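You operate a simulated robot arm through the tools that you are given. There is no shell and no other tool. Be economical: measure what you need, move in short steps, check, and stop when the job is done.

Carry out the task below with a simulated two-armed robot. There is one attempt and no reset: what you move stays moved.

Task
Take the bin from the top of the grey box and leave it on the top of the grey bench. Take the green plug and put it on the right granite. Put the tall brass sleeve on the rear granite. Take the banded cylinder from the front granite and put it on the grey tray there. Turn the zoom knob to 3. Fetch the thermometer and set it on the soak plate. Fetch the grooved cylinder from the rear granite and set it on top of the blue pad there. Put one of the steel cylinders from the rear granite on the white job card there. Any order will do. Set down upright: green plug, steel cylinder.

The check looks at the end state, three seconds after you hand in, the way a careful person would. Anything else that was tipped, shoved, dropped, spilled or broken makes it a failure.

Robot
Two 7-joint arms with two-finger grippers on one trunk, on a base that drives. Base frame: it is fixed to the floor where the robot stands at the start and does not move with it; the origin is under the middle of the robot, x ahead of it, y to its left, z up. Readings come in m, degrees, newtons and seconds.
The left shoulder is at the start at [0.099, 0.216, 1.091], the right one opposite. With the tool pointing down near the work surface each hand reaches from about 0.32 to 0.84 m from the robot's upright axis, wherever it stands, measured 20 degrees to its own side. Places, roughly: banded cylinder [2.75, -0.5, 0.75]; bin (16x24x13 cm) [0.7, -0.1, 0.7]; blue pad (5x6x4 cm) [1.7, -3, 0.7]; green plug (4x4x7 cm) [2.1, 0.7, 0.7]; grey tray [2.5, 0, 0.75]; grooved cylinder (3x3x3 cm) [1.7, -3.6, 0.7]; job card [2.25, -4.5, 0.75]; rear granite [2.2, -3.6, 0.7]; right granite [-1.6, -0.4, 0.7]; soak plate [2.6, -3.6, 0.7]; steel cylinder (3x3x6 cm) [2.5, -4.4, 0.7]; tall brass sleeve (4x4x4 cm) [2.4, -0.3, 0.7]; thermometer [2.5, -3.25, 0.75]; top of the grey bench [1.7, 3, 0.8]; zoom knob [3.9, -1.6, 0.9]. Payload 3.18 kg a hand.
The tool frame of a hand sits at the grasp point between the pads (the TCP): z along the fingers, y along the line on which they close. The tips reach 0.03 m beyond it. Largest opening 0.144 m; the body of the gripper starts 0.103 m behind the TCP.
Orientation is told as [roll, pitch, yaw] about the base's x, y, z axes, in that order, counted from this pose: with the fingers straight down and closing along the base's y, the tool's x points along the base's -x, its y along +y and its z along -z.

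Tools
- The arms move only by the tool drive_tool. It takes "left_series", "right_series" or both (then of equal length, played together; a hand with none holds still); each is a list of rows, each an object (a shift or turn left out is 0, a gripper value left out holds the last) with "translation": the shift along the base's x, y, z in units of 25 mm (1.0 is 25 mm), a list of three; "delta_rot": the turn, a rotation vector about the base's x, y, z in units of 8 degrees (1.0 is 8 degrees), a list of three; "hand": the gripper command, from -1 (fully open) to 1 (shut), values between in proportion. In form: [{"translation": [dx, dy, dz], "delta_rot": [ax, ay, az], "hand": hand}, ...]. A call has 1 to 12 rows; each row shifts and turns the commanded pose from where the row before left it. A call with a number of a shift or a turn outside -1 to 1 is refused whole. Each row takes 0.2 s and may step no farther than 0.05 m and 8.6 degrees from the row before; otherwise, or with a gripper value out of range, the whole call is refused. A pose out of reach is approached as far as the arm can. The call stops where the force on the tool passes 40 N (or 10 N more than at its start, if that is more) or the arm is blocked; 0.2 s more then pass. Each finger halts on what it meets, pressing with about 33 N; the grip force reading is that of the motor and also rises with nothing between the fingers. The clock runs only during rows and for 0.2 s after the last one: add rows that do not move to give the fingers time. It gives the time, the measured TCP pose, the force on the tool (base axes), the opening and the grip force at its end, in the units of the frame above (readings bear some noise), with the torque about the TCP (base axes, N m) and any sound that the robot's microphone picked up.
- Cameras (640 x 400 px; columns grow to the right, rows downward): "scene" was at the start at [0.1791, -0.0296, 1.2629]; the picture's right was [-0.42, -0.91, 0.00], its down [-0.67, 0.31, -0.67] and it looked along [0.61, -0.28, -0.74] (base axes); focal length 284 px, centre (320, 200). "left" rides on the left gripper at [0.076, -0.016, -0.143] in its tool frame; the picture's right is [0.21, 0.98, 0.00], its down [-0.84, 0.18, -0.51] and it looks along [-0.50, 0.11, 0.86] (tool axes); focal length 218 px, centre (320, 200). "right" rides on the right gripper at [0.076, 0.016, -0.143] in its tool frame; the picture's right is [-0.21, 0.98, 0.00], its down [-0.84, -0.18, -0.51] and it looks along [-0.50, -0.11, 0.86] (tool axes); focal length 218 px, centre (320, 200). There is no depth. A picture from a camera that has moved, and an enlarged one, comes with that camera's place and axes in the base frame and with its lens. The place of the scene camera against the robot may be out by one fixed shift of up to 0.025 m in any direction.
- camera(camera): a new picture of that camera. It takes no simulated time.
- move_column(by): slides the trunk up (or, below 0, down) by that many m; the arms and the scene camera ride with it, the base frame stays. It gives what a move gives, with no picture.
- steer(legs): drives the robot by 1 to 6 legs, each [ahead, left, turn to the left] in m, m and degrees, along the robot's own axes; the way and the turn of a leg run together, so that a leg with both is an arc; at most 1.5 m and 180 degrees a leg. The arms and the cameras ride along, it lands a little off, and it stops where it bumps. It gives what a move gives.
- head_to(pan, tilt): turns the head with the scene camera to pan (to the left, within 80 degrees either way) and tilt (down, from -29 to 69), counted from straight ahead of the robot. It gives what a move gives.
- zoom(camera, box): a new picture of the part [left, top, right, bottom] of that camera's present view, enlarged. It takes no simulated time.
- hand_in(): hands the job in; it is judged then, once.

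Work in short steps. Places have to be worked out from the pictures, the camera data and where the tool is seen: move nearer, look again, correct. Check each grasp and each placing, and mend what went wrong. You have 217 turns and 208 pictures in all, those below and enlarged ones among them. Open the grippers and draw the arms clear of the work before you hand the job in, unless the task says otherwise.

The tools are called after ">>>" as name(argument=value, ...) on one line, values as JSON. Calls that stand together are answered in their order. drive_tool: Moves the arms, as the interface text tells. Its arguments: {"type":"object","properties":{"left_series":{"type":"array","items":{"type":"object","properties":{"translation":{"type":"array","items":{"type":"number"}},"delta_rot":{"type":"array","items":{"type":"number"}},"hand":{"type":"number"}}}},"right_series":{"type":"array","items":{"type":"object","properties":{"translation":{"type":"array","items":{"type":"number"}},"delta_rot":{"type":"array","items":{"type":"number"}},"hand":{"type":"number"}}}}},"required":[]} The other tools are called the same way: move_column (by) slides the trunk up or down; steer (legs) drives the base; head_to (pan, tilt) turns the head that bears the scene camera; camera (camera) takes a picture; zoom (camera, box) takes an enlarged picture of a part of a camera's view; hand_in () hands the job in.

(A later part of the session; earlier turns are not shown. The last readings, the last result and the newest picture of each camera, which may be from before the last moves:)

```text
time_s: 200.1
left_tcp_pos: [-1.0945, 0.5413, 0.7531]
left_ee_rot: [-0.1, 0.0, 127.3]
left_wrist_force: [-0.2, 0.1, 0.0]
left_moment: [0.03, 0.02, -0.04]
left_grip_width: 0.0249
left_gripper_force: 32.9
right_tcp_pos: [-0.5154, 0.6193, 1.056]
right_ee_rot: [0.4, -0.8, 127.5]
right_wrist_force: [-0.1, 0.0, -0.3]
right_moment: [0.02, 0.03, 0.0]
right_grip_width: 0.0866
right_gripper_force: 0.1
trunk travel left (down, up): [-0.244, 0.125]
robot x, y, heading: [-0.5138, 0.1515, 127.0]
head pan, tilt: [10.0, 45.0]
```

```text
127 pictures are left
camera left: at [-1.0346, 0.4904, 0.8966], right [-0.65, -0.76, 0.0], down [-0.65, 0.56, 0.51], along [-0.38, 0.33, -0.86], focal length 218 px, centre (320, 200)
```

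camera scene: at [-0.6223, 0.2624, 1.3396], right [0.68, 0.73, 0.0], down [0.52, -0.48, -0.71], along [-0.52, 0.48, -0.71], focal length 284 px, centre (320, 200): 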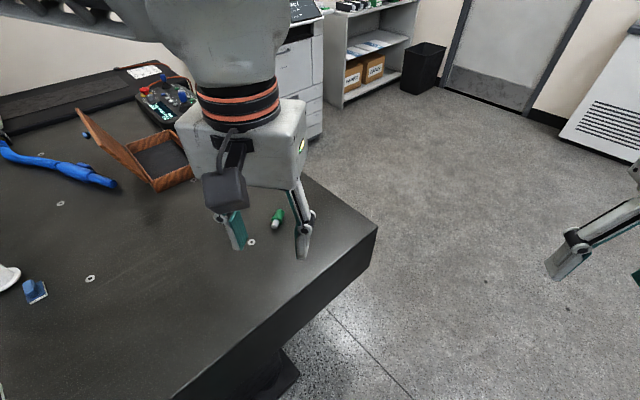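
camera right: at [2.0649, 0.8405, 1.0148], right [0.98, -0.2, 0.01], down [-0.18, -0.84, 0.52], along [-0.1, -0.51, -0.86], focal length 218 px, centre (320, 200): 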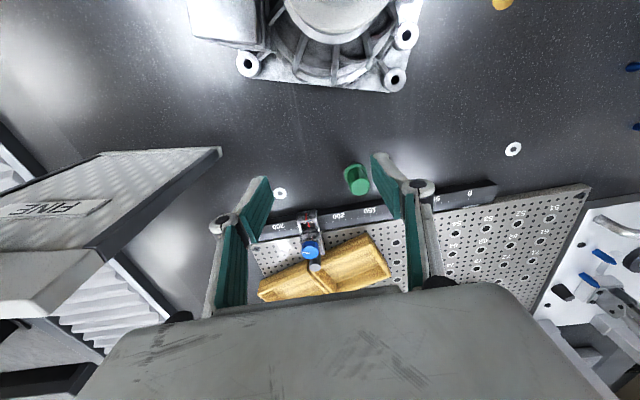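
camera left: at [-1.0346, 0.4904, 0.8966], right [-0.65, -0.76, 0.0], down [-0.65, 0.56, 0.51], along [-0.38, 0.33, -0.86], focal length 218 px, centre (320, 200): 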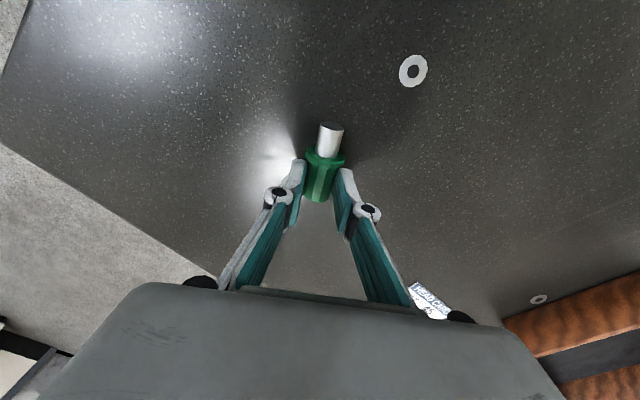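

Gripped at 24.9 mm. Lift and start pitching the tool toward horizontal (rotating about the closing axis).

>>> drive_tool(left_series=[{"translation": [0, 0, 1]}, {"translation": [0, 0, 1]}, {"translation": [0, 0, 1]}, {"translation": [0, 0, 1]}, {"translation": [0, 0, 1]}, {"translation": [0, 0, 0.5], "delta_rot": [0.799, 0.602, 0]}, {"translation": [0, 0, 0.5], "delta_rot": [0.799, 0.602, 0]}, {"delta_rot": [0.799, 0.602, 0]}, {"delta_rot": [0.799, 0.602, 0]}, {"delta_rot": [0.799, 0.602, 0]}, {"delta_rot": [0.799, 0.602, 0]}])

>>> drive_tool(left_series=[{"delta_rot": [0.799, 0.602, 0]}, {"delta_rot": [0.799, 0.602, 0]}, {"delta_rot": [0.799, 0.602, 0]}, {"delta_rot": [0.799, 0.602, 0]}, {"delta_rot": [0.799, 0.602, 0]}, {"delta_rot": [0.2, 0.15, 0]}])

>>> camera(camera="scene")

```text
time_s: 202.5
left_tcp_pos: [-1.0921, 0.5434, 0.9048]
left_ee_rot: [-0.4, -48.2, 127.4]
left_wrist_force: [0.2, 0.7, -1.4]
left_moment: [0.01, 0.03, 0.01]
left_grip_width: 0.0246
left_gripper_force: 33.2
right_tcp_pos: [-0.5147, 0.62, 1.0553]
right_ee_rot: [0.3, -0.8, 127.5]
right_wrist_force: [0.5, 0.4, 0.5]
right_moment: [-0.01, 0.06, 0.0]
right_grip_width: 0.0865
right_gripper_force: 0.0
trunk travel left (down, up): [-0.244, 0.125]
robot x, y, heading: [-0.5127, 0.1515, 126.9]
head pan, tilt: [10.0, 45.0]
```

```text
time_s: 203.9
left_tcp_pos: [-1.0832, 0.5494, 0.903]
left_ee_rot: [-0.9, -49.0, 127.0]
left_wrist_force: [0.1, -0.5, -1.9]
left_moment: [0.0, 0.03, 0.01]
left_grip_width: 0.0246
left_gripper_force: 33.1
left hand out of reach, approached as far as the arm can: row 1, 2, 3, 4, 5, 6
right_tcp_pos: [-0.513, 0.6196, 1.0554]
right_ee_rot: [0.5, -0.7, 127.4]
right_wrist_force: [-0.1, 0.3, -0.1]
right_moment: [-0.03, 0.01, 0.01]
right_grip_width: 0.0862
right_gripper_force: 0.1
trunk travel left (down, up): [-0.244, 0.125]
robot x, y, heading: [-0.5136, 0.1509, 127.0]
head pan, tilt: [10.0, 45.0]
```

```text
126 pictures are left
camera scene: at [-0.6206, 0.2632, 1.3397], right [0.68, 0.73, 0.0], down [0.52, -0.48, -0.71], along [-0.52, 0.48, -0.71], focal length 284 px, centre (320, 200)
```

scene: 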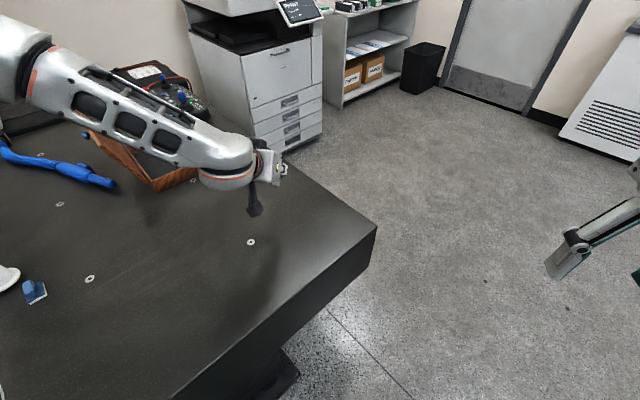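

Pitch limited at 49°. Try moving the hand further left/outward where the forearm points more forward, then pitch further.

>>> drive_tool(left_series=[{"translation": [-0.8, -0.6, 0.2]}, {"translation": [-0.8, -0.6, 0.2]}, {"translation": [-0.8, -0.6, 0.2]}, {"translation": [-0.8, -0.6, 0.2]}, {"translation": [-0.8, -0.6, 0.2]}, {"translation": [-0.8, -0.6, 0.2]}, {"delta_rot": [0.799, 0.602, 0]}, {"delta_rot": [0.799, 0.602, 0]}, {"delta_rot": [0.799, 0.602, 0]}])

```text
time_s: 205.9
left_tcp_pos: [-1.2145, 0.4545, 0.943]
left_ee_rot: [-2.7, -54.0, 127.9]
left_wrist_force: [-0.2, 0.2, -2.1]
left_moment: [-0.03, -0.02, 0.01]
left_grip_width: 0.0246
left_gripper_force: 33.1
left hand out of reach, approached as far as the arm can: row 1, 2, 7, 8, 9
right_tcp_pos: [-0.5148, 0.6204, 1.0556]
right_ee_rot: [0.3, -0.8, 127.4]
right_wrist_force: [0.0, -0.1, 0.6]
right_moment: [0.02, 0.01, -0.01]
right_grip_width: 0.0865
right_gripper_force: 0.1
trunk travel left (down, up): [-0.244, 0.125]
robot x, y, heading: [-0.5123, 0.15, 126.8]
head pan, tilt: [10.0, 45.0]
```

>>> drive_tool(left_series=[{"translation": [0.6, -0.8, 0.2]}, {"translation": [0.6, -0.8, 0.2]}, {"translation": [0.6, -0.8, 0.2]}, {"translation": [0.6, -0.8, 0.2]}, {"translation": [0.6, -0.8, 0.2]}, {"translation": [0.6, -0.8, 0]}, {"translation": [0.6, -0.8, 0]}, {"translation": [0.6, -0.8, 0]}, {"delta_rot": [0.799, 0.602, 0]}, {"delta_rot": [0.799, 0.602, 0]}, {"delta_rot": [0.799, 0.602, 0]}, {"delta_rot": [0.799, 0.602, 0]}])

>>> camera(camera="scene")

```text
time_s: 208.5
left_tcp_pos: [-1.1355, 0.335, 0.9755]
left_ee_rot: [-3.2, -53.6, 127.7]
left_wrist_force: [-0.3, -0.2, -1.5]
left_moment: [-0.07, 0.0, 0.0]
left_grip_width: 0.0229
left_gripper_force: 32.9
left hand out of reach, approached as far as the arm can: row 3, 4, 6, 7, 8, 9, 10, 11, 12
right_tcp_pos: [-0.515, 0.6205, 1.0561]
right_ee_rot: [0.3, -0.8, 127.5]
right_wrist_force: [-0.1, -0.9, 0.0]
right_moment: [0.01, 0.02, 0.0]
right_grip_width: 0.0864
right_gripper_force: 0.0
trunk travel left (down, up): [-0.244, 0.125]
robot x, y, heading: [-0.5135, 0.1501, 127.2]
head pan, tilt: [10.0, 45.0]
```

```text
125 pictures are left
camera scene: at [-0.6224, 0.2624, 1.3396], right [0.68, 0.73, 0.0], down [0.52, -0.48, -0.71], along [-0.52, 0.48, -0.71], focal length 284 px, centre (320, 200)
```

scene: 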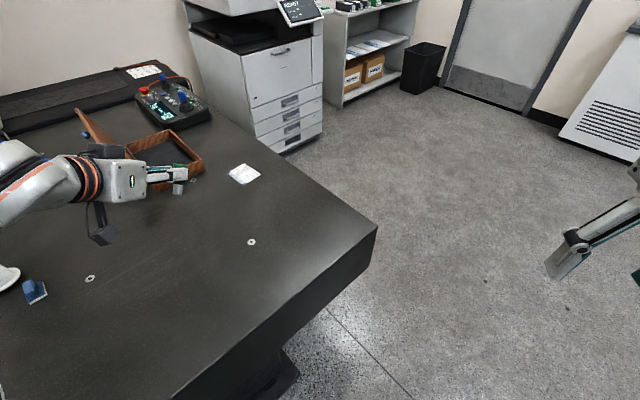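

The wrist can pitch forward only ~50°. Plan: lay the plug down again, regrip with the tool tilted ~40° back toward the robot, then pitch 90° total. First undo the pitch and bring it over free granite.

>>> drive_tool(left_series=[{"translation": [0.66, 0.14, 0], "delta_rot": [-0.77, -0.58, 0]}, {"translation": [0.66, 0.14, 0], "delta_rot": [-0.77, -0.58, 0]}, {"translation": [0.66, 0.14, 0], "delta_rot": [-0.77, -0.58, 0]}, {"translation": [0.66, 0.14, -0.5], "delta_rot": [-0.77, -0.58, 0]}, {"translation": [0.66, 0.14, -0.5], "delta_rot": [-0.77, -0.58, 0]}, {"translation": [0.66, 0.14, -0.5], "delta_rot": [-0.77, -0.58, 0]}, {"translation": [0.66, 0.14, -0.5], "delta_rot": [-0.77, -0.58, 0]}])

>>> camera(camera="left")

```text
time_s: 210.1
left_tcp_pos: [-1.0207, 0.3614, 0.9258]
left_ee_rot: [-2.6, 0.6, 127.3]
left_wrist_force: [0.4, 0.5, -0.6]
left_moment: [0.0, 0.04, 0.02]
left_grip_width: 0.0227
left_gripper_force: 33.2
right_tcp_pos: [-0.5147, 0.6199, 1.0562]
right_ee_rot: [0.4, -0.7, 127.5]
right_wrist_force: [-1.8, 0.4, 0.2]
right_moment: [-0.01, 0.03, -0.01]
right_grip_width: 0.0865
right_gripper_force: 0.0
trunk travel left (down, up): [-0.244, 0.125]
robot x, y, heading: [-0.5127, 0.1572, 127.0]
head pan, tilt: [10.0, 45.0]
```

```text
124 pictures are left
camera left: at [-0.9667, 0.3076, 1.0698], right [-0.65, -0.76, -0.04], down [-0.68, 0.55, 0.49], along [-0.35, 0.35, -0.87], focal length 218 px, centre (320, 200)
```

left: 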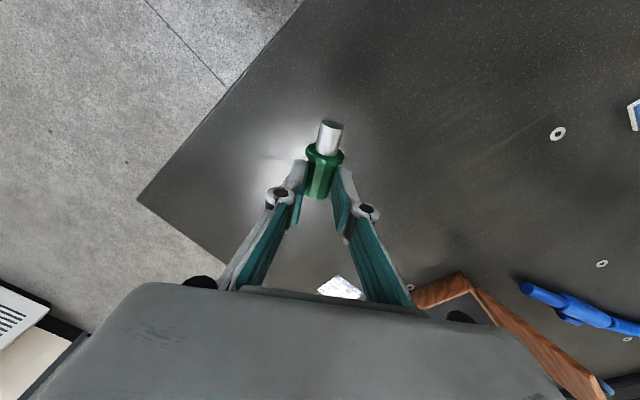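

>>> drive_tool(left_series=[{"translation": [0, 0, -1], "delta_rot": [-0.196, 0.26, 0]}, {"translation": [0, 0, -1]}, {"translation": [0, 0, -1]}, {"translation": [0, 0, -1]}, {"translation": [0, 0, -1]}, {"translation": [0, 0, -0.8]}, {"translation": [0, 0, -0.5]}, {"translation": [0, 0, -0.4]}])

```text
time_s: 211.9
left_tcp_pos: [-1.0193, 0.3616, 0.7583]
left_ee_rot: [-0.1, 0.1, 127.4]
left_wrist_force: [-0.2, -1.6, 6.5]
left_moment: [0.05, 0.11, 0.03]
left_grip_width: 0.0224
left_gripper_force: 32.8
right_tcp_pos: [-0.5139, 0.6188, 1.0564]
right_ee_rot: [0.4, -0.8, 127.5]
right_wrist_force: [-0.3, -0.2, -0.4]
right_moment: [0.02, 0.01, 0.01]
right_grip_width: 0.0864
right_gripper_force: 0.1
trunk travel left (down, up): [-0.244, 0.125]
robot x, y, heading: [-0.5129, 0.1508, 127.0]
head pan, tilt: [10.0, 45.0]
```

Touching. Open and rise a bit, and look.

>>> drive_tool(left_series=[{"hand": 0.3}, {"hand": 0.2}, {"hand": 0.2}, {"translation": [0, 0, 1]}, {"translation": [0, 0, 1]}, {"translation": [0, 0, 1]}, {"translation": [0, 0, 1]}])

>>> zoom(camera="left", box=[240, 80, 400, 200])

```text
time_s: 213.5
left_tcp_pos: [-1.0201, 0.36, 0.8573]
left_ee_rot: [0.0, 0.4, 127.5]
left_wrist_force: [0.2, 0.5, 1.8]
left_moment: [-0.01, 0.0, 0.0]
left_grip_width: 0.0578
left_gripper_force: 0.0
right_tcp_pos: [-0.5129, 0.6193, 1.0556]
right_ee_rot: [0.4, -0.9, 127.4]
right_wrist_force: [0.1, 0.4, 0.1]
right_moment: [-0.04, 0.0, 0.03]
right_grip_width: 0.0864
right_gripper_force: 0.1
trunk travel left (down, up): [-0.244, 0.125]
robot x, y, heading: [-0.5148, 0.1498, 126.9]
head pan, tilt: [10.0, 45.0]
```

```text
3.33 times, centred on (320, 140) of left
camera zoom: at [-0.9618, 0.3102, 1.0007], right [-0.65, -0.76, 0.0], down [-0.66, 0.56, 0.5], along [-0.38, 0.33, -0.86], focal length 728 px, centre (320, 400)
```

zoom: 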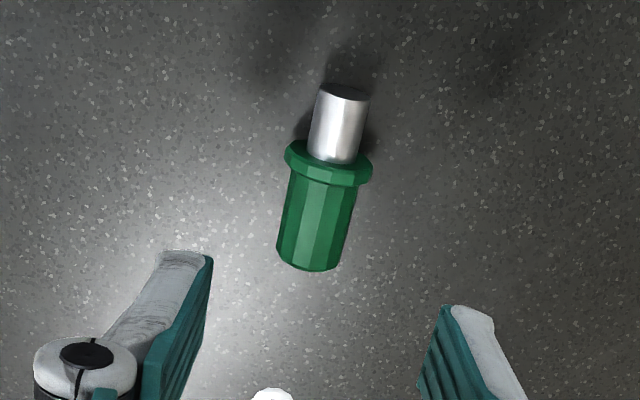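

Plug axis at 128°; head-to-flange boundary ≈(-1.011, 0.352). Now tilt the tool 40° backward (fingers pointing toward the robot) above the head.

>>> drive_tool(left_series=[{"translation": [0, 0, 1], "delta_rot": [-0.799, -0.602, 0]}, {"translation": [0, 0, 1], "delta_rot": [-0.799, -0.602, 0]}, {"translation": [-0.2, 0.35, 0], "delta_rot": [-0.799, -0.602, 0]}, {"translation": [-0.2, 0.35, 0], "delta_rot": [-0.799, -0.602, 0]}, {"translation": [0, 0, 0], "delta_rot": [-0.799, -0.602, 0.08]}])

>>> camera(camera="scene")

>>> camera(camera="left")

```text
time_s: 214.7
left_tcp_pos: [-1.005, 0.364, 0.9044]
left_ee_rot: [0.9, 31.8, 127.6]
left_wrist_force: [1.2, 0.4, 0.1]
left_moment: [-0.05, 0.13, -0.04]
left_grip_width: 0.0574
left_gripper_force: 0.1
left hand out of reach, approached as far as the arm can: row 4, 5
right_tcp_pos: [-0.5111, 0.6215, 1.0545]
right_ee_rot: [0.5, -0.8, 127.4]
right_wrist_force: [1.2, 0.0, -0.4]
right_moment: [-0.04, 0.14, 0.0]
right_grip_width: 0.0862
right_gripper_force: 0.0
trunk travel left (down, up): [-0.244, 0.125]
robot x, y, heading: [-0.5134, 0.1517, 126.8]
head pan, tilt: [10.0, 45.0]
```

```text
122 pictures are left
camera scene: at [-0.6194, 0.2644, 1.3396], right [0.68, 0.73, 0.0], down [0.52, -0.48, -0.71], along [-0.52, 0.48, -0.71], focal length 284 px, centre (320, 200)
```

scene: 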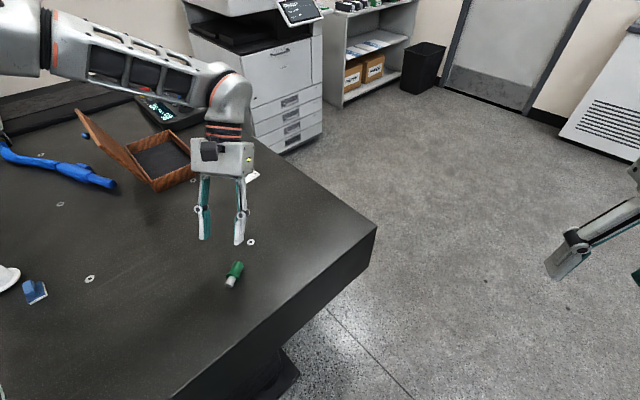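

```text
121 pictures are left
camera left: at [-0.9964, 0.3826, 1.0644], right [-0.67, -0.73, 0.12], down [-0.74, 0.68, -0.01], along [-0.08, -0.1, -0.99], focal length 218 px, centre (320, 200)
```

left: 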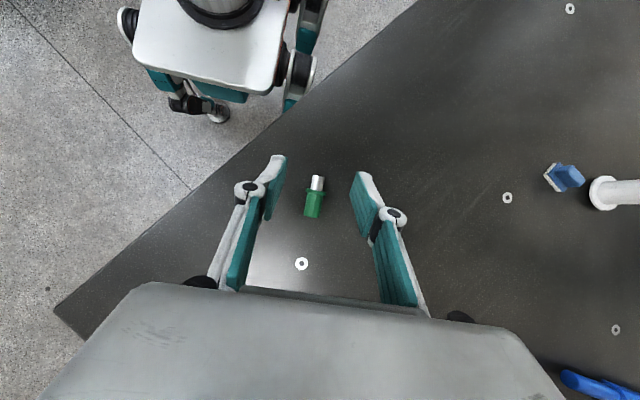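

Backward tilt reaches 32°, giving ~85° total—enough to settle upright. Descend onto the head with this tilt.

>>> drive_tool(left_series=[{"translation": [-0.42, 0.16, -1]}, {"translation": [-0.42, 0.16, -1]}, {"translation": [0, 0, -1]}, {"translation": [0, 0, -1]}])

>>> camera(camera="left")

```text
time_s: 215.7
left_tcp_pos: [-1.0179, 0.3637, 0.8261]
left_ee_rot: [0.8, 31.9, 127.5]
left_wrist_force: [-0.8, -0.2, 0.1]
left_moment: [0.01, -0.01, 0.02]
left_grip_width: 0.0575
left_gripper_force: 0.1
left hand out of reach, approached as far as the arm can: row 2
right_tcp_pos: [-0.514, 0.62, 1.0553]
right_ee_rot: [0.5, -0.8, 127.6]
right_wrist_force: [-0.2, -0.3, 0.8]
right_moment: [-0.04, 0.04, 0.0]
right_grip_width: 0.0862
right_gripper_force: 0.1
trunk travel left (down, up): [-0.244, 0.125]
robot x, y, heading: [-0.5133, 0.1516, 127.1]
head pan, tilt: [10.0, 45.0]
```

```text
120 pictures are left
camera left: at [-1.0087, 0.3829, 0.987], right [-0.67, -0.73, 0.12], down [-0.74, 0.68, -0.01], along [-0.07, -0.1, -0.99], focal length 218 px, centre (320, 200)
```

left: 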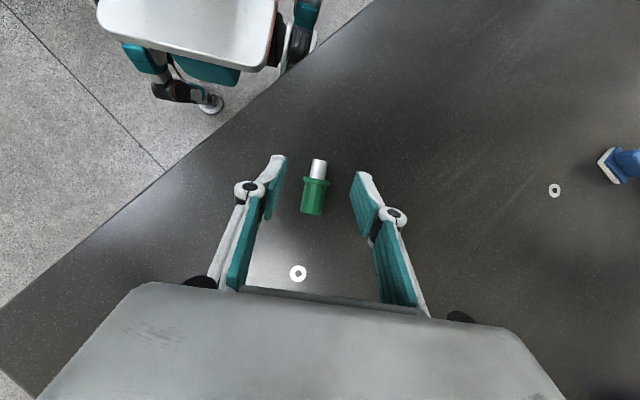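

>>> drive_tool(left_series=[{"translation": [-0.18, 0.18, -0.9]}, {"translation": [-0.18, 0.18, -0.9]}, {"translation": [0, 0, -0.6]}, {"translation": [0, 0, -0.3]}])

>>> camera(camera="left")

```text
time_s: 216.7
left_tcp_pos: [-1.0225, 0.3711, 0.7701]
left_ee_rot: [0.7, 31.7, 127.7]
left_wrist_force: [0.0, -0.3, 0.0]
left_moment: [0.01, 0.0, 0.02]
left_grip_width: 0.0574
left_gripper_force: 0.1
left hand out of reach, approached as far as the arm can: row 2
right_tcp_pos: [-0.5146, 0.6198, 1.0556]
right_ee_rot: [0.4, -0.8, 127.5]
right_wrist_force: [0.5, -0.1, 0.0]
right_moment: [0.03, -0.01, 0.0]
right_grip_width: 0.0864
right_gripper_force: 0.1
trunk travel left (down, up): [-0.244, 0.125]
robot x, y, heading: [-0.5103, 0.1486, 126.8]
head pan, tilt: [10.0, 45.0]
```

```text
119 pictures are left
camera left: at [-1.0154, 0.39, 0.9309], right [-0.67, -0.73, 0.12], down [-0.74, 0.67, -0.01], along [-0.07, -0.1, -0.99], focal length 218 px, centre (320, 200)
```

left: 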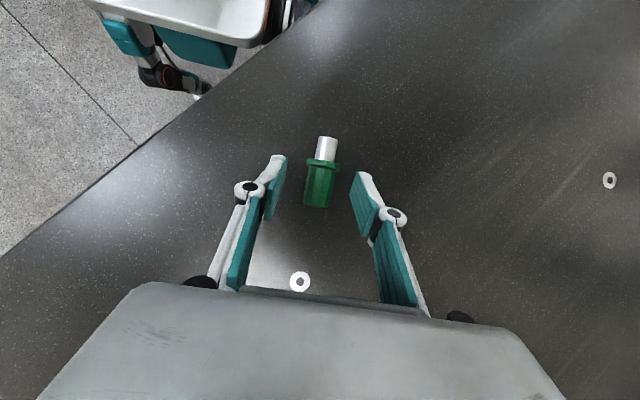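

>>> drive_tool(left_series=[{"translation": [0.05, -0.05, -0.3]}, {"translation": [0, 0, -0.22]}, {"hand": 1}, {"hand": 1}, {"hand": 1}])

>>> camera(camera="left")

```text
time_s: 217.9
left_tcp_pos: [-1.023, 0.3681, 0.7575]
left_ee_rot: [0.8, 31.9, 127.6]
left_wrist_force: [0.2, -0.1, 0.4]
left_moment: [-0.02, -0.03, 0.01]
left_grip_width: 0.0234
left_gripper_force: 33.0
right_tcp_pos: [-0.5142, 0.6198, 1.0561]
right_ee_rot: [0.4, -0.8, 127.5]
right_wrist_force: [-0.5, -0.3, 0.3]
right_moment: [0.0, -0.01, 0.0]
right_grip_width: 0.0865
right_gripper_force: 0.0
trunk travel left (down, up): [-0.244, 0.125]
robot x, y, heading: [-0.513, 0.1492, 127.2]
head pan, tilt: [10.0, 45.0]
```

```text
118 pictures are left
camera left: at [-1.0153, 0.3886, 0.9181], right [-0.67, -0.73, 0.12], down [-0.74, 0.67, -0.01], along [-0.07, -0.1, -0.99], focal length 218 px, centre (320, 200)
```

left: 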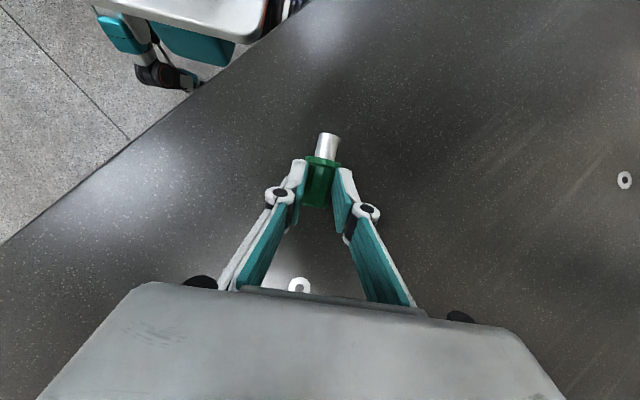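

Gripped. Lift and pitch forward.

>>> drive_tool(left_series=[{"translation": [0, 0, 1]}, {"translation": [0, 0, 1]}, {"translation": [0, 0, 1], "delta_rot": [0.799, 0.602, 0]}, {"translation": [0, 0, 1], "delta_rot": [0.799, 0.602, 0]}, {"translation": [-0.4, 0.3, 0], "delta_rot": [0.799, 0.602, 0]}, {"translation": [-0.4, 0.3, 0], "delta_rot": [0.799, 0.602, 0]}, {"translation": [-0.4, 0.3, 0], "delta_rot": [0.799, 0.602, 0]}, {"translation": [-0.4, 0.3, 0], "delta_rot": [0.799, 0.602, 0]}, {"translation": [-0.4, 0.3, 0], "delta_rot": [0.799, 0.602, 0]}, {"translation": [-0.4, 0.3, 0], "delta_rot": [0.799, 0.602, 0]}, {"translation": [-0.4, 0, 0], "delta_rot": [0.799, 0.602, 0]}, {"translation": [-0.4, 0, 0], "delta_rot": [0.799, 0.602, 0]}])

>>> drive_tool(left_series=[{"translation": [-0.4, 0, 0], "delta_rot": [0.4, 0.3, 0]}, {"translation": [-0.4, 0, 0], "delta_rot": [0.4, 0.3, 0]}])

>>> camera(camera="left")

>>> camera(camera="scene")

```text
time_s: 220.5
left_tcp_pos: [-1.09, 0.4144, 0.8566]
left_ee_rot: [0.1, -36.2, 127.7]
left_wrist_force: [-0.5, -1.5, -1.4]
left_moment: [-0.03, -0.02, 0.0]
left_grip_width: 0.0231
left_gripper_force: 33.1
left hand out of reach, approached as far as the arm can: row 11, 12
right_tcp_pos: [-0.5146, 0.6192, 1.0556]
right_ee_rot: [0.4, -0.8, 127.5]
right_wrist_force: [0.6, -0.3, 1.1]
right_moment: [0.0, 0.01, 0.04]
right_grip_width: 0.0864
right_gripper_force: 0.0
trunk travel left (down, up): [-0.244, 0.125]
robot x, y, heading: [-0.5141, 0.1516, 127.0]
head pan, tilt: [10.0, 45.0]
```

```text
time_s: 221.1
left_tcp_pos: [-1.0955, 0.4336, 0.8807]
left_ee_rot: [0.1, -40.1, 127.6]
left_wrist_force: [0.0, -0.5, -1.6]
left_moment: [-0.04, 0.02, -0.01]
left_grip_width: 0.0232
left_gripper_force: 32.7
left hand out of reach, approached as far as the arm can: row 1, 2
right_tcp_pos: [-0.5148, 0.6198, 1.0561]
right_ee_rot: [0.4, -0.8, 127.4]
right_wrist_force: [0.2, 0.4, -0.1]
right_moment: [0.0, 0.0, 0.01]
right_grip_width: 0.0863
right_gripper_force: 0.1
trunk travel left (down, up): [-0.244, 0.125]
robot x, y, heading: [-0.5151, 0.1522, 127.3]
head pan, tilt: [10.0, 45.0]
```

```text
117 pictures are left
camera left: at [-0.9908, 0.3254, 0.9405], right [-0.68, -0.72, -0.13], down [-0.34, 0.14, 0.93], along [-0.66, 0.67, -0.34], focal length 218 px, centre (320, 200)
```

left: 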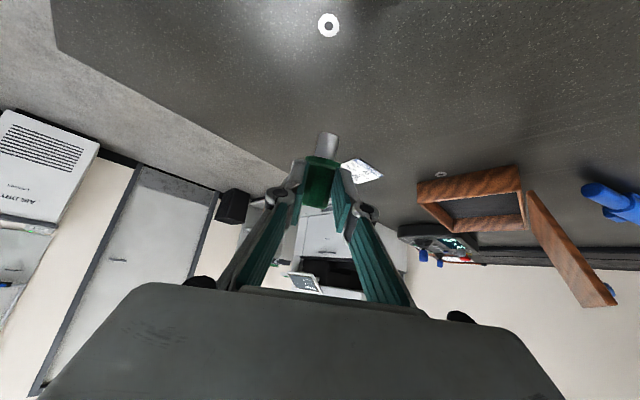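

```text
116 pictures are left
camera scene: at [-0.6226, 0.2624, 1.3395], right [0.68, 0.73, 0.0], down [0.52, -0.48, -0.71], along [-0.52, 0.48, -0.71], focal length 284 px, centre (320, 200)
```

scene: 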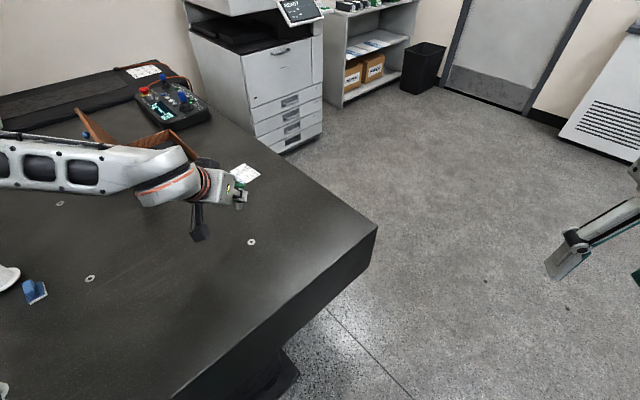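

Forward pitch improves when the hand is higher relative to the shoulder. So I lower the trunk while raising the hand, then pitch more.

>>> drive_tool(left_series=[{"translation": [0, 0, 1]}, {"translation": [0, 0, 1]}, {"translation": [0, 0, 1]}, {"translation": [0, 0, 1]}])

>>> move_column(by=-0.12)

>>> drive_tool(left_series=[{"translation": [0, 0, 1]}, {"translation": [0, 0, 1]}, {"translation": [0, 0, 1]}, {"translation": [0, 0, 1]}, {"delta_rot": [0.799, 0.602, 0]}, {"delta_rot": [0.799, 0.602, 0]}])

>>> camera(camera="left")

```text
time_s: 222.1
left_tcp_pos: [-1.0967, 0.4354, 0.9827]
left_ee_rot: [0.1, -40.1, 127.6]
left_wrist_force: [-0.4, 0.3, -1.6]
left_moment: [-0.04, 0.02, 0.03]
left_grip_width: 0.0229
left_gripper_force: 32.8
right_tcp_pos: [-0.5134, 0.62, 1.0568]
right_ee_rot: [0.4, -0.7, 127.4]
right_wrist_force: [-0.1, -0.1, -0.3]
right_moment: [0.02, 0.01, 0.0]
right_grip_width: 0.0865
right_gripper_force: 0.0
trunk travel left (down, up): [-0.244, 0.125]
robot x, y, heading: [-0.5149, 0.1515, 126.9]
head pan, tilt: [10.0, 45.0]
```

```text
time_s: 223.6
left_tcp_pos: [-1.096, 0.4328, 0.8639]
left_ee_rot: [0.1, -40.3, 127.6]
left_wrist_force: [0.2, -0.3, -0.8]
left_moment: [-0.05, -0.03, 0.04]
left_grip_width: 0.023
left_gripper_force: 32.6
right_tcp_pos: [-0.5141, 0.6194, 0.9374]
right_ee_rot: [0.4, -1.0, 127.4]
right_wrist_force: [0.4, 0.0, -0.5]
right_moment: [0.04, 0.0, -0.01]
right_grip_width: 0.0858
right_gripper_force: 0.1
trunk travel left (down, up): [-0.124, 0.245]
robot x, y, heading: [-0.5138, 0.1483, 126.9]
head pan, tilt: [10.0, 45.0]
```

```text
time_s: 225.0
left_tcp_pos: [-1.116, 0.4608, 0.9709]
left_ee_rot: [-0.3, -56.1, 127.9]
left_wrist_force: [0.6, -0.4, -1.5]
left_moment: [-0.04, -0.01, 0.01]
left_grip_width: 0.0226
left_gripper_force: 32.7
left hand out of reach, approached as far as the arm can: row 5, 6
right_tcp_pos: [-0.5146, 0.6198, 0.9359]
right_ee_rot: [0.3, -0.7, 127.5]
right_wrist_force: [-0.8, -0.7, -0.1]
right_moment: [0.02, -0.02, 0.02]
right_grip_width: 0.0867
right_gripper_force: 0.1
trunk travel left (down, up): [-0.124, 0.245]
robot x, y, heading: [-0.5121, 0.1522, 126.8]
head pan, tilt: [10.0, 45.0]
```

```text
115 pictures are left
camera left: at [-1.0043, 0.3427, 0.9867], right [-0.7, -0.69, -0.18], down [-0.17, -0.07, 0.98], along [-0.69, 0.72, -0.07], focal length 218 px, centre (320, 200)
```

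left: 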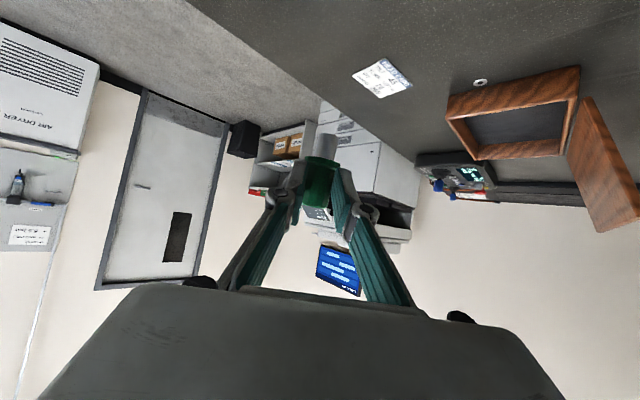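

Plug is now ~88° upright. Lower using the trunk (keeps the tilt), then the arm moving slightly outward.

>>> move_column(by=-0.122)

>>> drive_tool(left_series=[{"translation": [-0.7, 0.3, -0.5]}, {"translation": [-0.7, 0.3, -0.5]}, {"translation": [-0.7, 0.3, -0.5]}])

>>> camera(camera="left")

>>> camera(camera="scene")

```text
time_s: 226.0
left_tcp_pos: [-1.1245, 0.473, 0.7671]
left_ee_rot: [-0.1, -41.6, 127.6]
left_wrist_force: [-0.8, 2.1, 7.0]
left_moment: [0.33, 0.14, 0.03]
left_grip_width: 0.0225
left_gripper_force: 33.3
right_tcp_pos: [-0.5187, 0.6276, 0.7954]
right_ee_rot: [0.5, 14.6, 127.5]
right_wrist_force: [0.2, -0.8, -0.2]
right_moment: [0.1, 0.03, -0.02]
right_grip_width: 0.0868
right_gripper_force: 0.1
trunk travel left (down, up): [-0.049, 0.32]
robot x, y, heading: [-0.5108, 0.1534, 127.0]
head pan, tilt: [10.0, 45.0]
stopped: the force on the tool passed its limit at 77 N (the readings are from after the stop); the commanded pose is now the measured one
```

```text
time_s: 226.4
left_tcp_pos: [-1.1428, 0.485, 0.7677]
left_ee_rot: [-0.3, -43.3, 127.4]
left_wrist_force: [0.6, -0.7, 21.1]
left_moment: [0.35, 0.26, -0.03]
left_grip_width: 0.0219
left_gripper_force: 32.7
right_tcp_pos: [-0.5197, 0.626, 0.7958]
right_ee_rot: [0.5, 14.5, 127.6]
right_wrist_force: [-0.3, 0.5, -0.8]
right_moment: [0.04, -0.04, 0.01]
right_grip_width: 0.0864
right_gripper_force: 0.0
trunk travel left (down, up): [-0.049, 0.32]
robot x, y, heading: [-0.5137, 0.152, 127.0]
head pan, tilt: [10.0, 45.0]
stopped in row 2 (left hand): the force on the tool passed its limit at 45 N (the readings are from after the stop); the commanded pose is now the measured one
```

```text
114 pictures are left
camera left: at [-1.0376, 0.3719, 0.8187], right [-0.69, -0.71, -0.15], down [-0.31, 0.1, 0.95], along [-0.66, 0.7, -0.29], focal length 218 px, centre (320, 200)
```

left: 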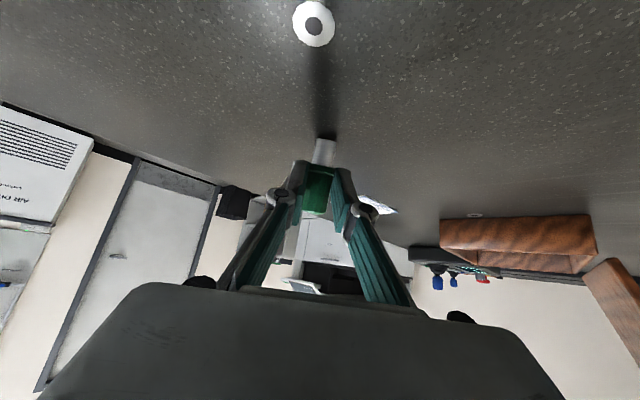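

```text
113 pictures are left
camera scene: at [-0.7335, 0.4104, 1.1104], right [0.68, 0.73, 0.0], down [0.52, -0.48, -0.71], along [-0.52, 0.48, -0.71], focal length 284 px, centre (320, 200)
```

scene: 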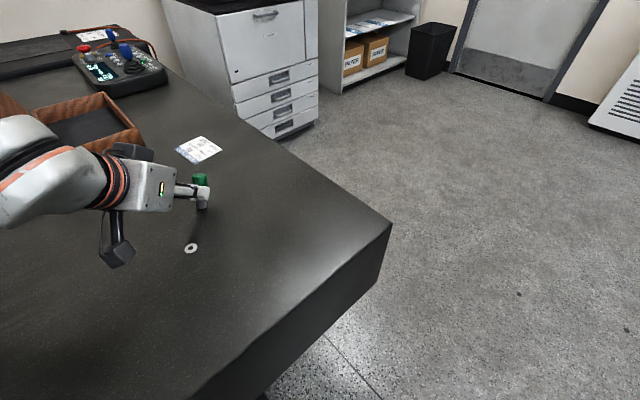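

The stub touches the granite with the plug about 15° off vertical. Raise a few mm and pitch further about the contact.

>>> drive_tool(left_series=[{"translation": [0, 0, 0.4]}, {"translation": [0.16, -0.21, 0.1], "delta_rot": [0.76, 0.572, 0]}, {"translation": [0.16, -0.21, 0.1], "delta_rot": [0.76, 0.572, 0]}])

>>> camera(camera="left")

>>> zoom(camera="scene", box=[120, 130, 280, 270])

```text
time_s: 227.2
left_tcp_pos: [-1.1344, 0.4916, 0.7732]
left_ee_rot: [-0.2, -46.4, 126.3]
left_wrist_force: [-0.6, 0.1, 0.5]
left_moment: [0.03, -0.01, -0.02]
left_grip_width: 0.0
left_gripper_force: 30.6
left hand out of reach, approached as far as the arm can: row 2, 3
right_tcp_pos: [-0.5203, 0.6258, 0.7958]
right_ee_rot: [0.5, 14.6, 127.4]
right_wrist_force: [-1.1, 0.3, 0.0]
right_moment: [0.02, -0.01, 0.04]
right_grip_width: 0.0862
right_gripper_force: 0.1
trunk travel left (down, up): [-0.049, 0.32]
robot x, y, heading: [-0.5146, 0.1498, 127.3]
head pan, tilt: [10.0, 45.0]
```

```text
112 pictures are left
camera left: at [-1.0297, 0.3742, 0.8163], right [-0.7, -0.69, -0.15], down [-0.27, 0.06, 0.96], along [-0.65, 0.72, -0.23], focal length 218 px, centre (320, 200)
```

left: 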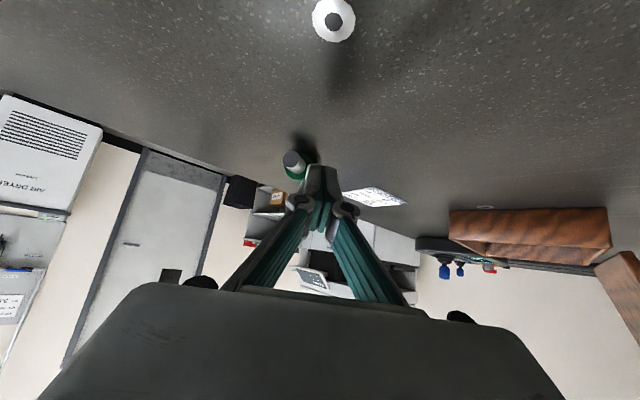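

```text
2.86 times, centred on (200, 200) of scene
camera zoom: at [-0.7347, 0.411, 1.1098], right [0.68, 0.73, 0.0], down [0.52, -0.48, -0.71], along [-0.52, 0.48, -0.71], focal length 812 px, centre (663, 200)
```

zoom: 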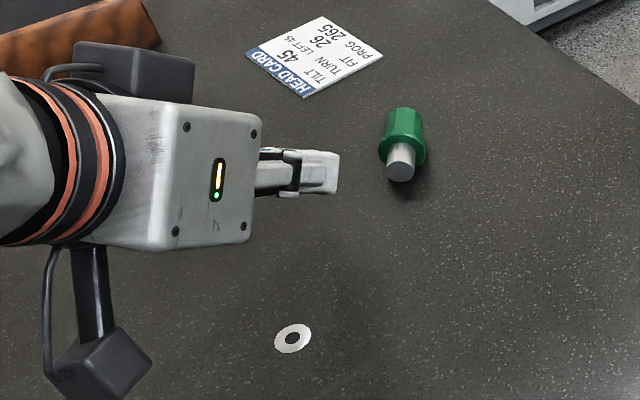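

It slipped out of the taper again and lies on the granite near (-1.15,0.56). New plan: grip the flange (no taper), and pitch with the tool pointing sideways inward, placing it near the granite corner with the hand overhanging the edge. First raise the trunk, straighten the hand.

>>> drive_tool(left_series=[{"translation": [0, 0, 0.5]}, {"translation": [0.3, -0.4, 1]}, {"translation": [0.3, -0.4, 1]}])

>>> move_column(by=0.18)

>>> drive_tool(left_series=[{"translation": [0.4, -0.5, 0], "delta_rot": [-0.76, -0.572, 0]}, {"translation": [0.4, -0.5, 0], "delta_rot": [-0.76, -0.572, 0]}, {"translation": [0.4, -0.5, 0], "delta_rot": [-0.76, -0.572, 0]}, {"translation": [0.4, -0.5, 0], "delta_rot": [-0.76, -0.572, 0]}])

```text
time_s: 228.1
left_tcp_pos: [-1.1283, 0.4825, 0.8372]
left_ee_rot: [-0.1, -46.3, 126.2]
left_wrist_force: [1.0, 0.1, 0.2]
left_moment: [0.04, -0.03, -0.03]
left_grip_width: 0.0
left_gripper_force: 31.1
left hand out of reach, approached as far as the arm can: row 2, 3
right_tcp_pos: [-0.52, 0.627, 0.7957]
right_ee_rot: [0.4, 14.6, 127.5]
right_wrist_force: [0.2, -0.4, -0.4]
right_moment: [0.01, 0.03, 0.03]
right_grip_width: 0.0864
right_gripper_force: 0.0
trunk travel left (down, up): [-0.049, 0.32]
robot x, y, heading: [-0.5148, 0.1513, 127.2]
head pan, tilt: [10.0, 45.0]
```

```text
time_s: 230.1
left_tcp_pos: [-1.13, 0.4845, 1.0172]
left_ee_rot: [-0.1, -46.3, 126.3]
left_wrist_force: [-0.5, -0.3, -0.4]
left_moment: [-0.02, 0.01, 0.0]
left_grip_width: 0.0004
left_gripper_force: 30.3
right_tcp_pos: [-0.5194, 0.6274, 0.9745]
right_ee_rot: [0.6, 14.8, 127.6]
right_wrist_force: [0.3, -0.3, -1.0]
right_moment: [0.0, 0.0, -0.03]
right_grip_width: 0.0865
right_gripper_force: 0.1
trunk travel left (down, up): [-0.229, 0.14]
robot x, y, heading: [-0.5141, 0.1517, 127.2]
head pan, tilt: [10.0, 45.0]
```

```text
time_s: 231.1
left_tcp_pos: [-1.0891, 0.4342, 1.018]
left_ee_rot: [-0.5, -15.9, 126.3]
left_wrist_force: [0.0, -0.1, 0.2]
left_moment: [-0.01, -0.02, 0.0]
left_grip_width: 0.0
left_gripper_force: 30.7
right_tcp_pos: [-0.5202, 0.627, 0.9751]
right_ee_rot: [0.6, 14.6, 127.6]
right_wrist_force: [-0.1, 0.1, 0.4]
right_moment: [0.0, -0.02, -0.01]
right_grip_width: 0.0864
right_gripper_force: 0.0
trunk travel left (down, up): [-0.229, 0.14]
robot x, y, heading: [-0.5136, 0.1522, 127.1]
head pan, tilt: [10.0, 45.0]
```

>>> head_to(pan=0, tilt=10)

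>>> camera(camera="scene")

>>> camera(camera="right")

```text
time_s: 232.1
left_tcp_pos: [-1.0885, 0.4334, 1.0182]
left_ee_rot: [-0.4, -16.0, 126.4]
left_wrist_force: [0.1, -0.3, -0.2]
left_moment: [0.0, 0.0, -0.03]
left_grip_width: 0.0
left_gripper_force: 30.7
right_tcp_pos: [-0.5187, 0.627, 0.9754]
right_ee_rot: [0.5, 14.6, 127.5]
right_wrist_force: [0.4, 0.4, -0.6]
right_moment: [0.03, -0.01, -0.04]
right_grip_width: 0.0865
right_gripper_force: 0.1
trunk travel left (down, up): [-0.229, 0.14]
robot x, y, heading: [-0.5133, 0.1524, 127.1]
head pan, tilt: [0.0, 10.0]
```

```text
110 pictures are left
camera scene: at [-0.6241, 0.2884, 1.379], right [0.8, 0.6, 0.0], down [0.11, -0.14, -0.98], along [-0.59, 0.79, -0.17], focal length 284 px, centre (320, 200)
```

scene: 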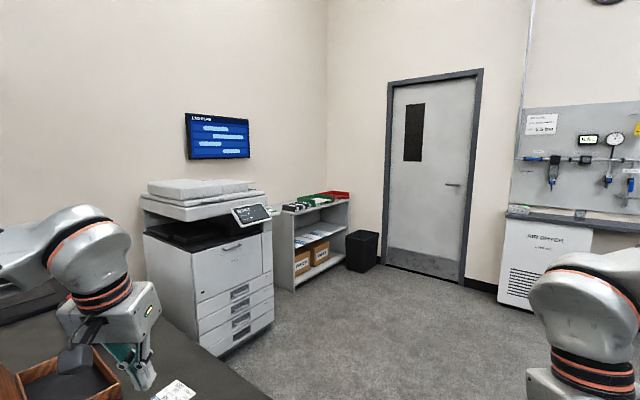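

```text
109 pictures are left
camera right: at [-0.5092, 0.5883, 1.1338], right [-0.9, -0.43, -0.04], down [-0.43, 0.86, 0.28], along [-0.08, 0.27, -0.96], focal length 218 px, centre (320, 200)
```

right: 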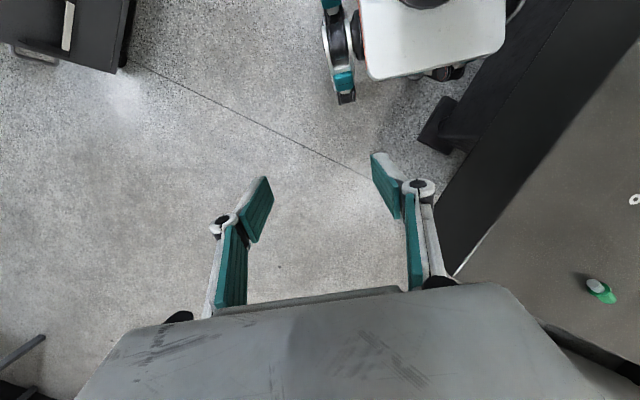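

Arms' tilt came from a torso change; straighten both tools, retract the left hand, and drive around to the +y end of the granite.

>>> drive_tool(left_series=[{"translation": [0.6, -0.8, 0.5], "delta_rot": [-0.799, -0.602, 0], "hand": 0}, {"translation": [0.6, -0.8, 0.5], "delta_rot": [-0.799, -0.602, 0]}, {"translation": [0.6, -0.8, 0.5]}, {"translation": [0.6, -0.8, 0.5]}, {"translation": [0.6, -0.8, 0]}, {"translation": [0.6, -0.8, 0]}], right_series=[{"delta_rot": [0.73, 0.55, 0]}, {"delta_rot": [0.73, 0.55, 0]}, {}, {"translation": [0, 0, 1]}, {"translation": [0, 0, 1]}, {"translation": [0, 0, 1]}])

>>> steer(legs=[[0.88, -0.91, 0], [0, 0, 143], [0.2, -1.04, 0]])

>>> head_to(pan=0, tilt=45)

>>> camera(camera="scene")

```text
time_s: 233.5
left_tcp_pos: [-0.9972, 0.313, 1.0689]
left_ee_rot: [-0.7, 0.0, 126.4]
left_wrist_force: [0.2, 0.0, 0.4]
left_moment: [0.05, 0.02, 0.02]
left_grip_width: 0.072
left_gripper_force: 0.0
right_tcp_pos: [-0.5203, 0.6261, 1.0523]
right_ee_rot: [0.3, -0.1, 127.5]
right_wrist_force: [-0.3, -0.4, -0.3]
right_moment: [0.03, 0.0, 0.02]
right_grip_width: 0.0865
right_gripper_force: 0.0
trunk travel left (down, up): [-0.229, 0.14]
robot x, y, heading: [-0.5092, 0.15, 127.2]
head pan, tilt: [0.0, 10.0]
```

```text
time_s: 256.8
left_tcp_pos: [-1.0596, 0.8036, 1.0692]
left_ee_rot: [-0.7, 0.0, -93.1]
left_wrist_force: [0.0, -0.7, -0.2]
left_moment: [0.02, 0.01, -0.03]
left_grip_width: 0.0719
left_gripper_force: 0.0
right_tcp_pos: [-1.6269, 0.8645, 1.0512]
right_ee_rot: [0.4, -0.1, -92.1]
right_wrist_force: [-0.3, -0.2, -0.3]
right_moment: [-0.01, -0.03, 0.01]
right_grip_width: 0.0863
right_gripper_force: 0.0
trunk travel left (down, up): [-0.229, 0.14]
robot x, y, heading: [-1.3309, 1.2359, -92.8]
head pan, tilt: [0.0, 10.0]
```

```text
time_s: 257.8
left_tcp_pos: [-1.0605, 0.8021, 1.0686]
left_ee_rot: [-0.7, 0.0, -93.2]
left_wrist_force: [-0.5, 0.4, -0.7]
left_moment: [-0.04, 0.0, 0.02]
left_grip_width: 0.0718
left_gripper_force: 0.0
right_tcp_pos: [-1.6269, 0.8658, 1.052]
right_ee_rot: [0.4, 0.0, -92.1]
right_wrist_force: [-0.6, 1.1, -0.2]
right_moment: [0.0, 0.0, 0.04]
right_grip_width: 0.0863
right_gripper_force: 0.1
trunk travel left (down, up): [-0.229, 0.14]
robot x, y, heading: [-1.3306, 1.2366, -92.4]
head pan, tilt: [0.0, 45.0]
```

```text
108 pictures are left
camera scene: at [-1.348, 1.0855, 1.3242], right [-1.0, 0.04, 0.0], down [0.03, 0.71, -0.71], along [-0.03, -0.71, -0.71], focal length 284 px, centre (320, 200)
```

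scene: 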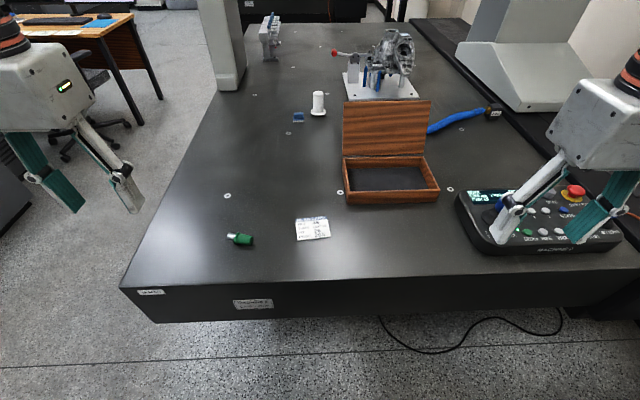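

>>> zoom(camera="scene", box=[180, 200, 300, 280])

>>> camera(camera="left")

```text
5.00 times, centred on (240, 240) of scene
camera zoom: at [-1.348, 1.0855, 1.3242], right [-1.0, 0.04, 0.0], down [0.03, 0.71, -0.71], along [-0.03, -0.71, -0.71], focal length 1420 px, centre (720, 0)
```

zoom: 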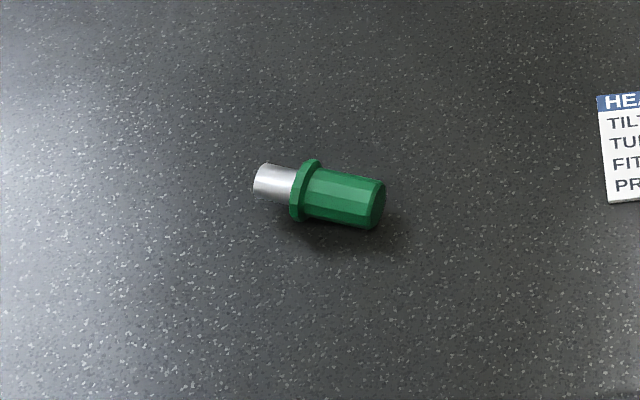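

```text
106 pictures are left
camera left: at [-1.0704, 0.8795, 1.2117], right [0.99, 0.16, -0.01], down [0.14, -0.85, 0.5], along [0.07, -0.5, -0.86], focal length 218 px, centre (320, 200)
```

left: 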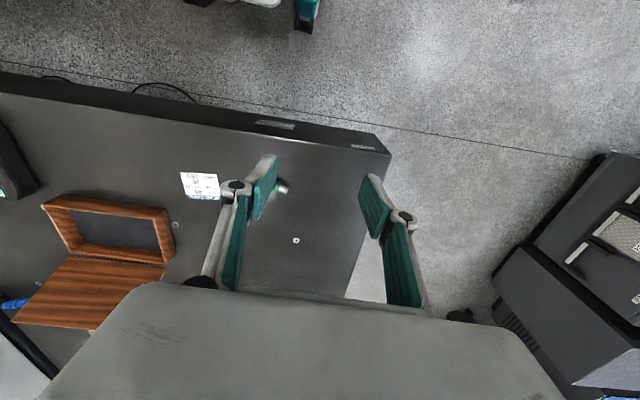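

Plug axis a≈164°, flange at ≈(-1.153,0.627). Rotate the left hand's yaw by +78° over it.

>>> drive_tool(left_series=[{"translation": [-0.36, -0.7, -0.2], "delta_rot": [0, 0, 0.97]}, {"translation": [-0.36, -0.7, -0.2], "delta_rot": [0, 0, 0.97]}, {"translation": [-0.36, -0.7, -0.2], "delta_rot": [0, 0, 0.97]}, {"translation": [-0.36, -0.7, -0.2], "delta_rot": [0, 0, 0.97]}, {"translation": [-0.36, -0.7, -0.2], "delta_rot": [0, 0, 0.97]}, {"translation": [-0.36, -0.7, -0.2], "delta_rot": [0, 0, 0.97]}, {"translation": [-0.36, -0.7, -0.2], "delta_rot": [0, 0, 0.97]}, {"translation": [-0.36, -0.7, -0.2], "delta_rot": [0, 0, 0.97]}, {"translation": [-0.36, -0.7, -0.2], "delta_rot": [0, 0, 0.97]}, {"translation": [-0.36, -0.7, -0.2], "delta_rot": [0, 0, 0.97]}])

>>> drive_tool(left_series=[{"delta_rot": [0.267, 0.964, 0]}, {"delta_rot": [0.267, 0.964, 0]}, {"delta_rot": [0.267, 0.964, 0]}, {"delta_rot": [0.267, 0.964, 0]}, {"delta_rot": [0.267, 0.964, 0]}, {"delta_rot": [0.267, 0.964, 0]}, {"delta_rot": [0.267, 0.964, 0]}, {"delta_rot": [0.267, 0.964, 0]}, {"delta_rot": [0.267, 0.964, 0]}, {"delta_rot": [0.267, 0.964, 0]}, {"delta_rot": [0.267, 0.964, 0]}])

>>> camera(camera="scene")

```text
time_s: 260.0
left_tcp_pos: [-1.1497, 0.6265, 1.0171]
left_ee_rot: [-0.6, 0.1, -15.3]
left_wrist_force: [0.5, -0.4, -0.1]
left_moment: [0.01, 0.02, -0.02]
left_grip_width: 0.0719
left_gripper_force: 0.2
right_tcp_pos: [-1.6277, 0.8651, 1.0507]
right_ee_rot: [0.4, 0.0, -92.2]
right_wrist_force: [-0.5, 0.1, -1.1]
right_moment: [-0.01, -0.02, 0.0]
right_grip_width: 0.0863
right_gripper_force: 0.0
trunk travel left (down, up): [-0.229, 0.14]
robot x, y, heading: [-1.328, 1.2407, -92.4]
head pan, tilt: [0.0, 45.0]
```

```text
time_s: 262.4
left_tcp_pos: [-1.1493, 0.6276, 1.0194]
left_ee_rot: [-2.4, 88.2, -17.1]
left_wrist_force: [0.1, 0.3, -0.3]
left_moment: [0.01, -0.02, 0.0]
left_grip_width: 0.0721
left_gripper_force: 0.1
right_tcp_pos: [-1.6267, 0.8644, 1.0515]
right_ee_rot: [0.4, 0.0, -92.0]
right_wrist_force: [-0.2, -0.1, 0.0]
right_moment: [0.04, 0.02, 0.01]
right_grip_width: 0.0865
right_gripper_force: 0.1
trunk travel left (down, up): [-0.229, 0.14]
robot x, y, heading: [-1.3348, 1.2363, -92.3]
head pan, tilt: [0.0, 45.0]
```

```text
105 pictures are left
camera scene: at [-1.3479, 1.085, 1.324], right [-1.0, 0.04, 0.0], down [0.03, 0.71, -0.71], along [-0.03, -0.71, -0.71], focal length 284 px, centre (320, 200)
```

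scene: 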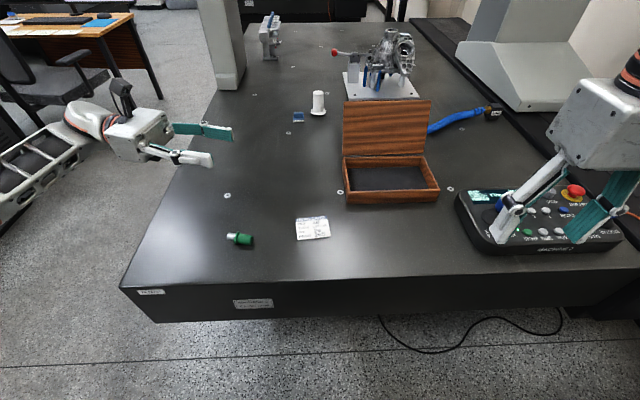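

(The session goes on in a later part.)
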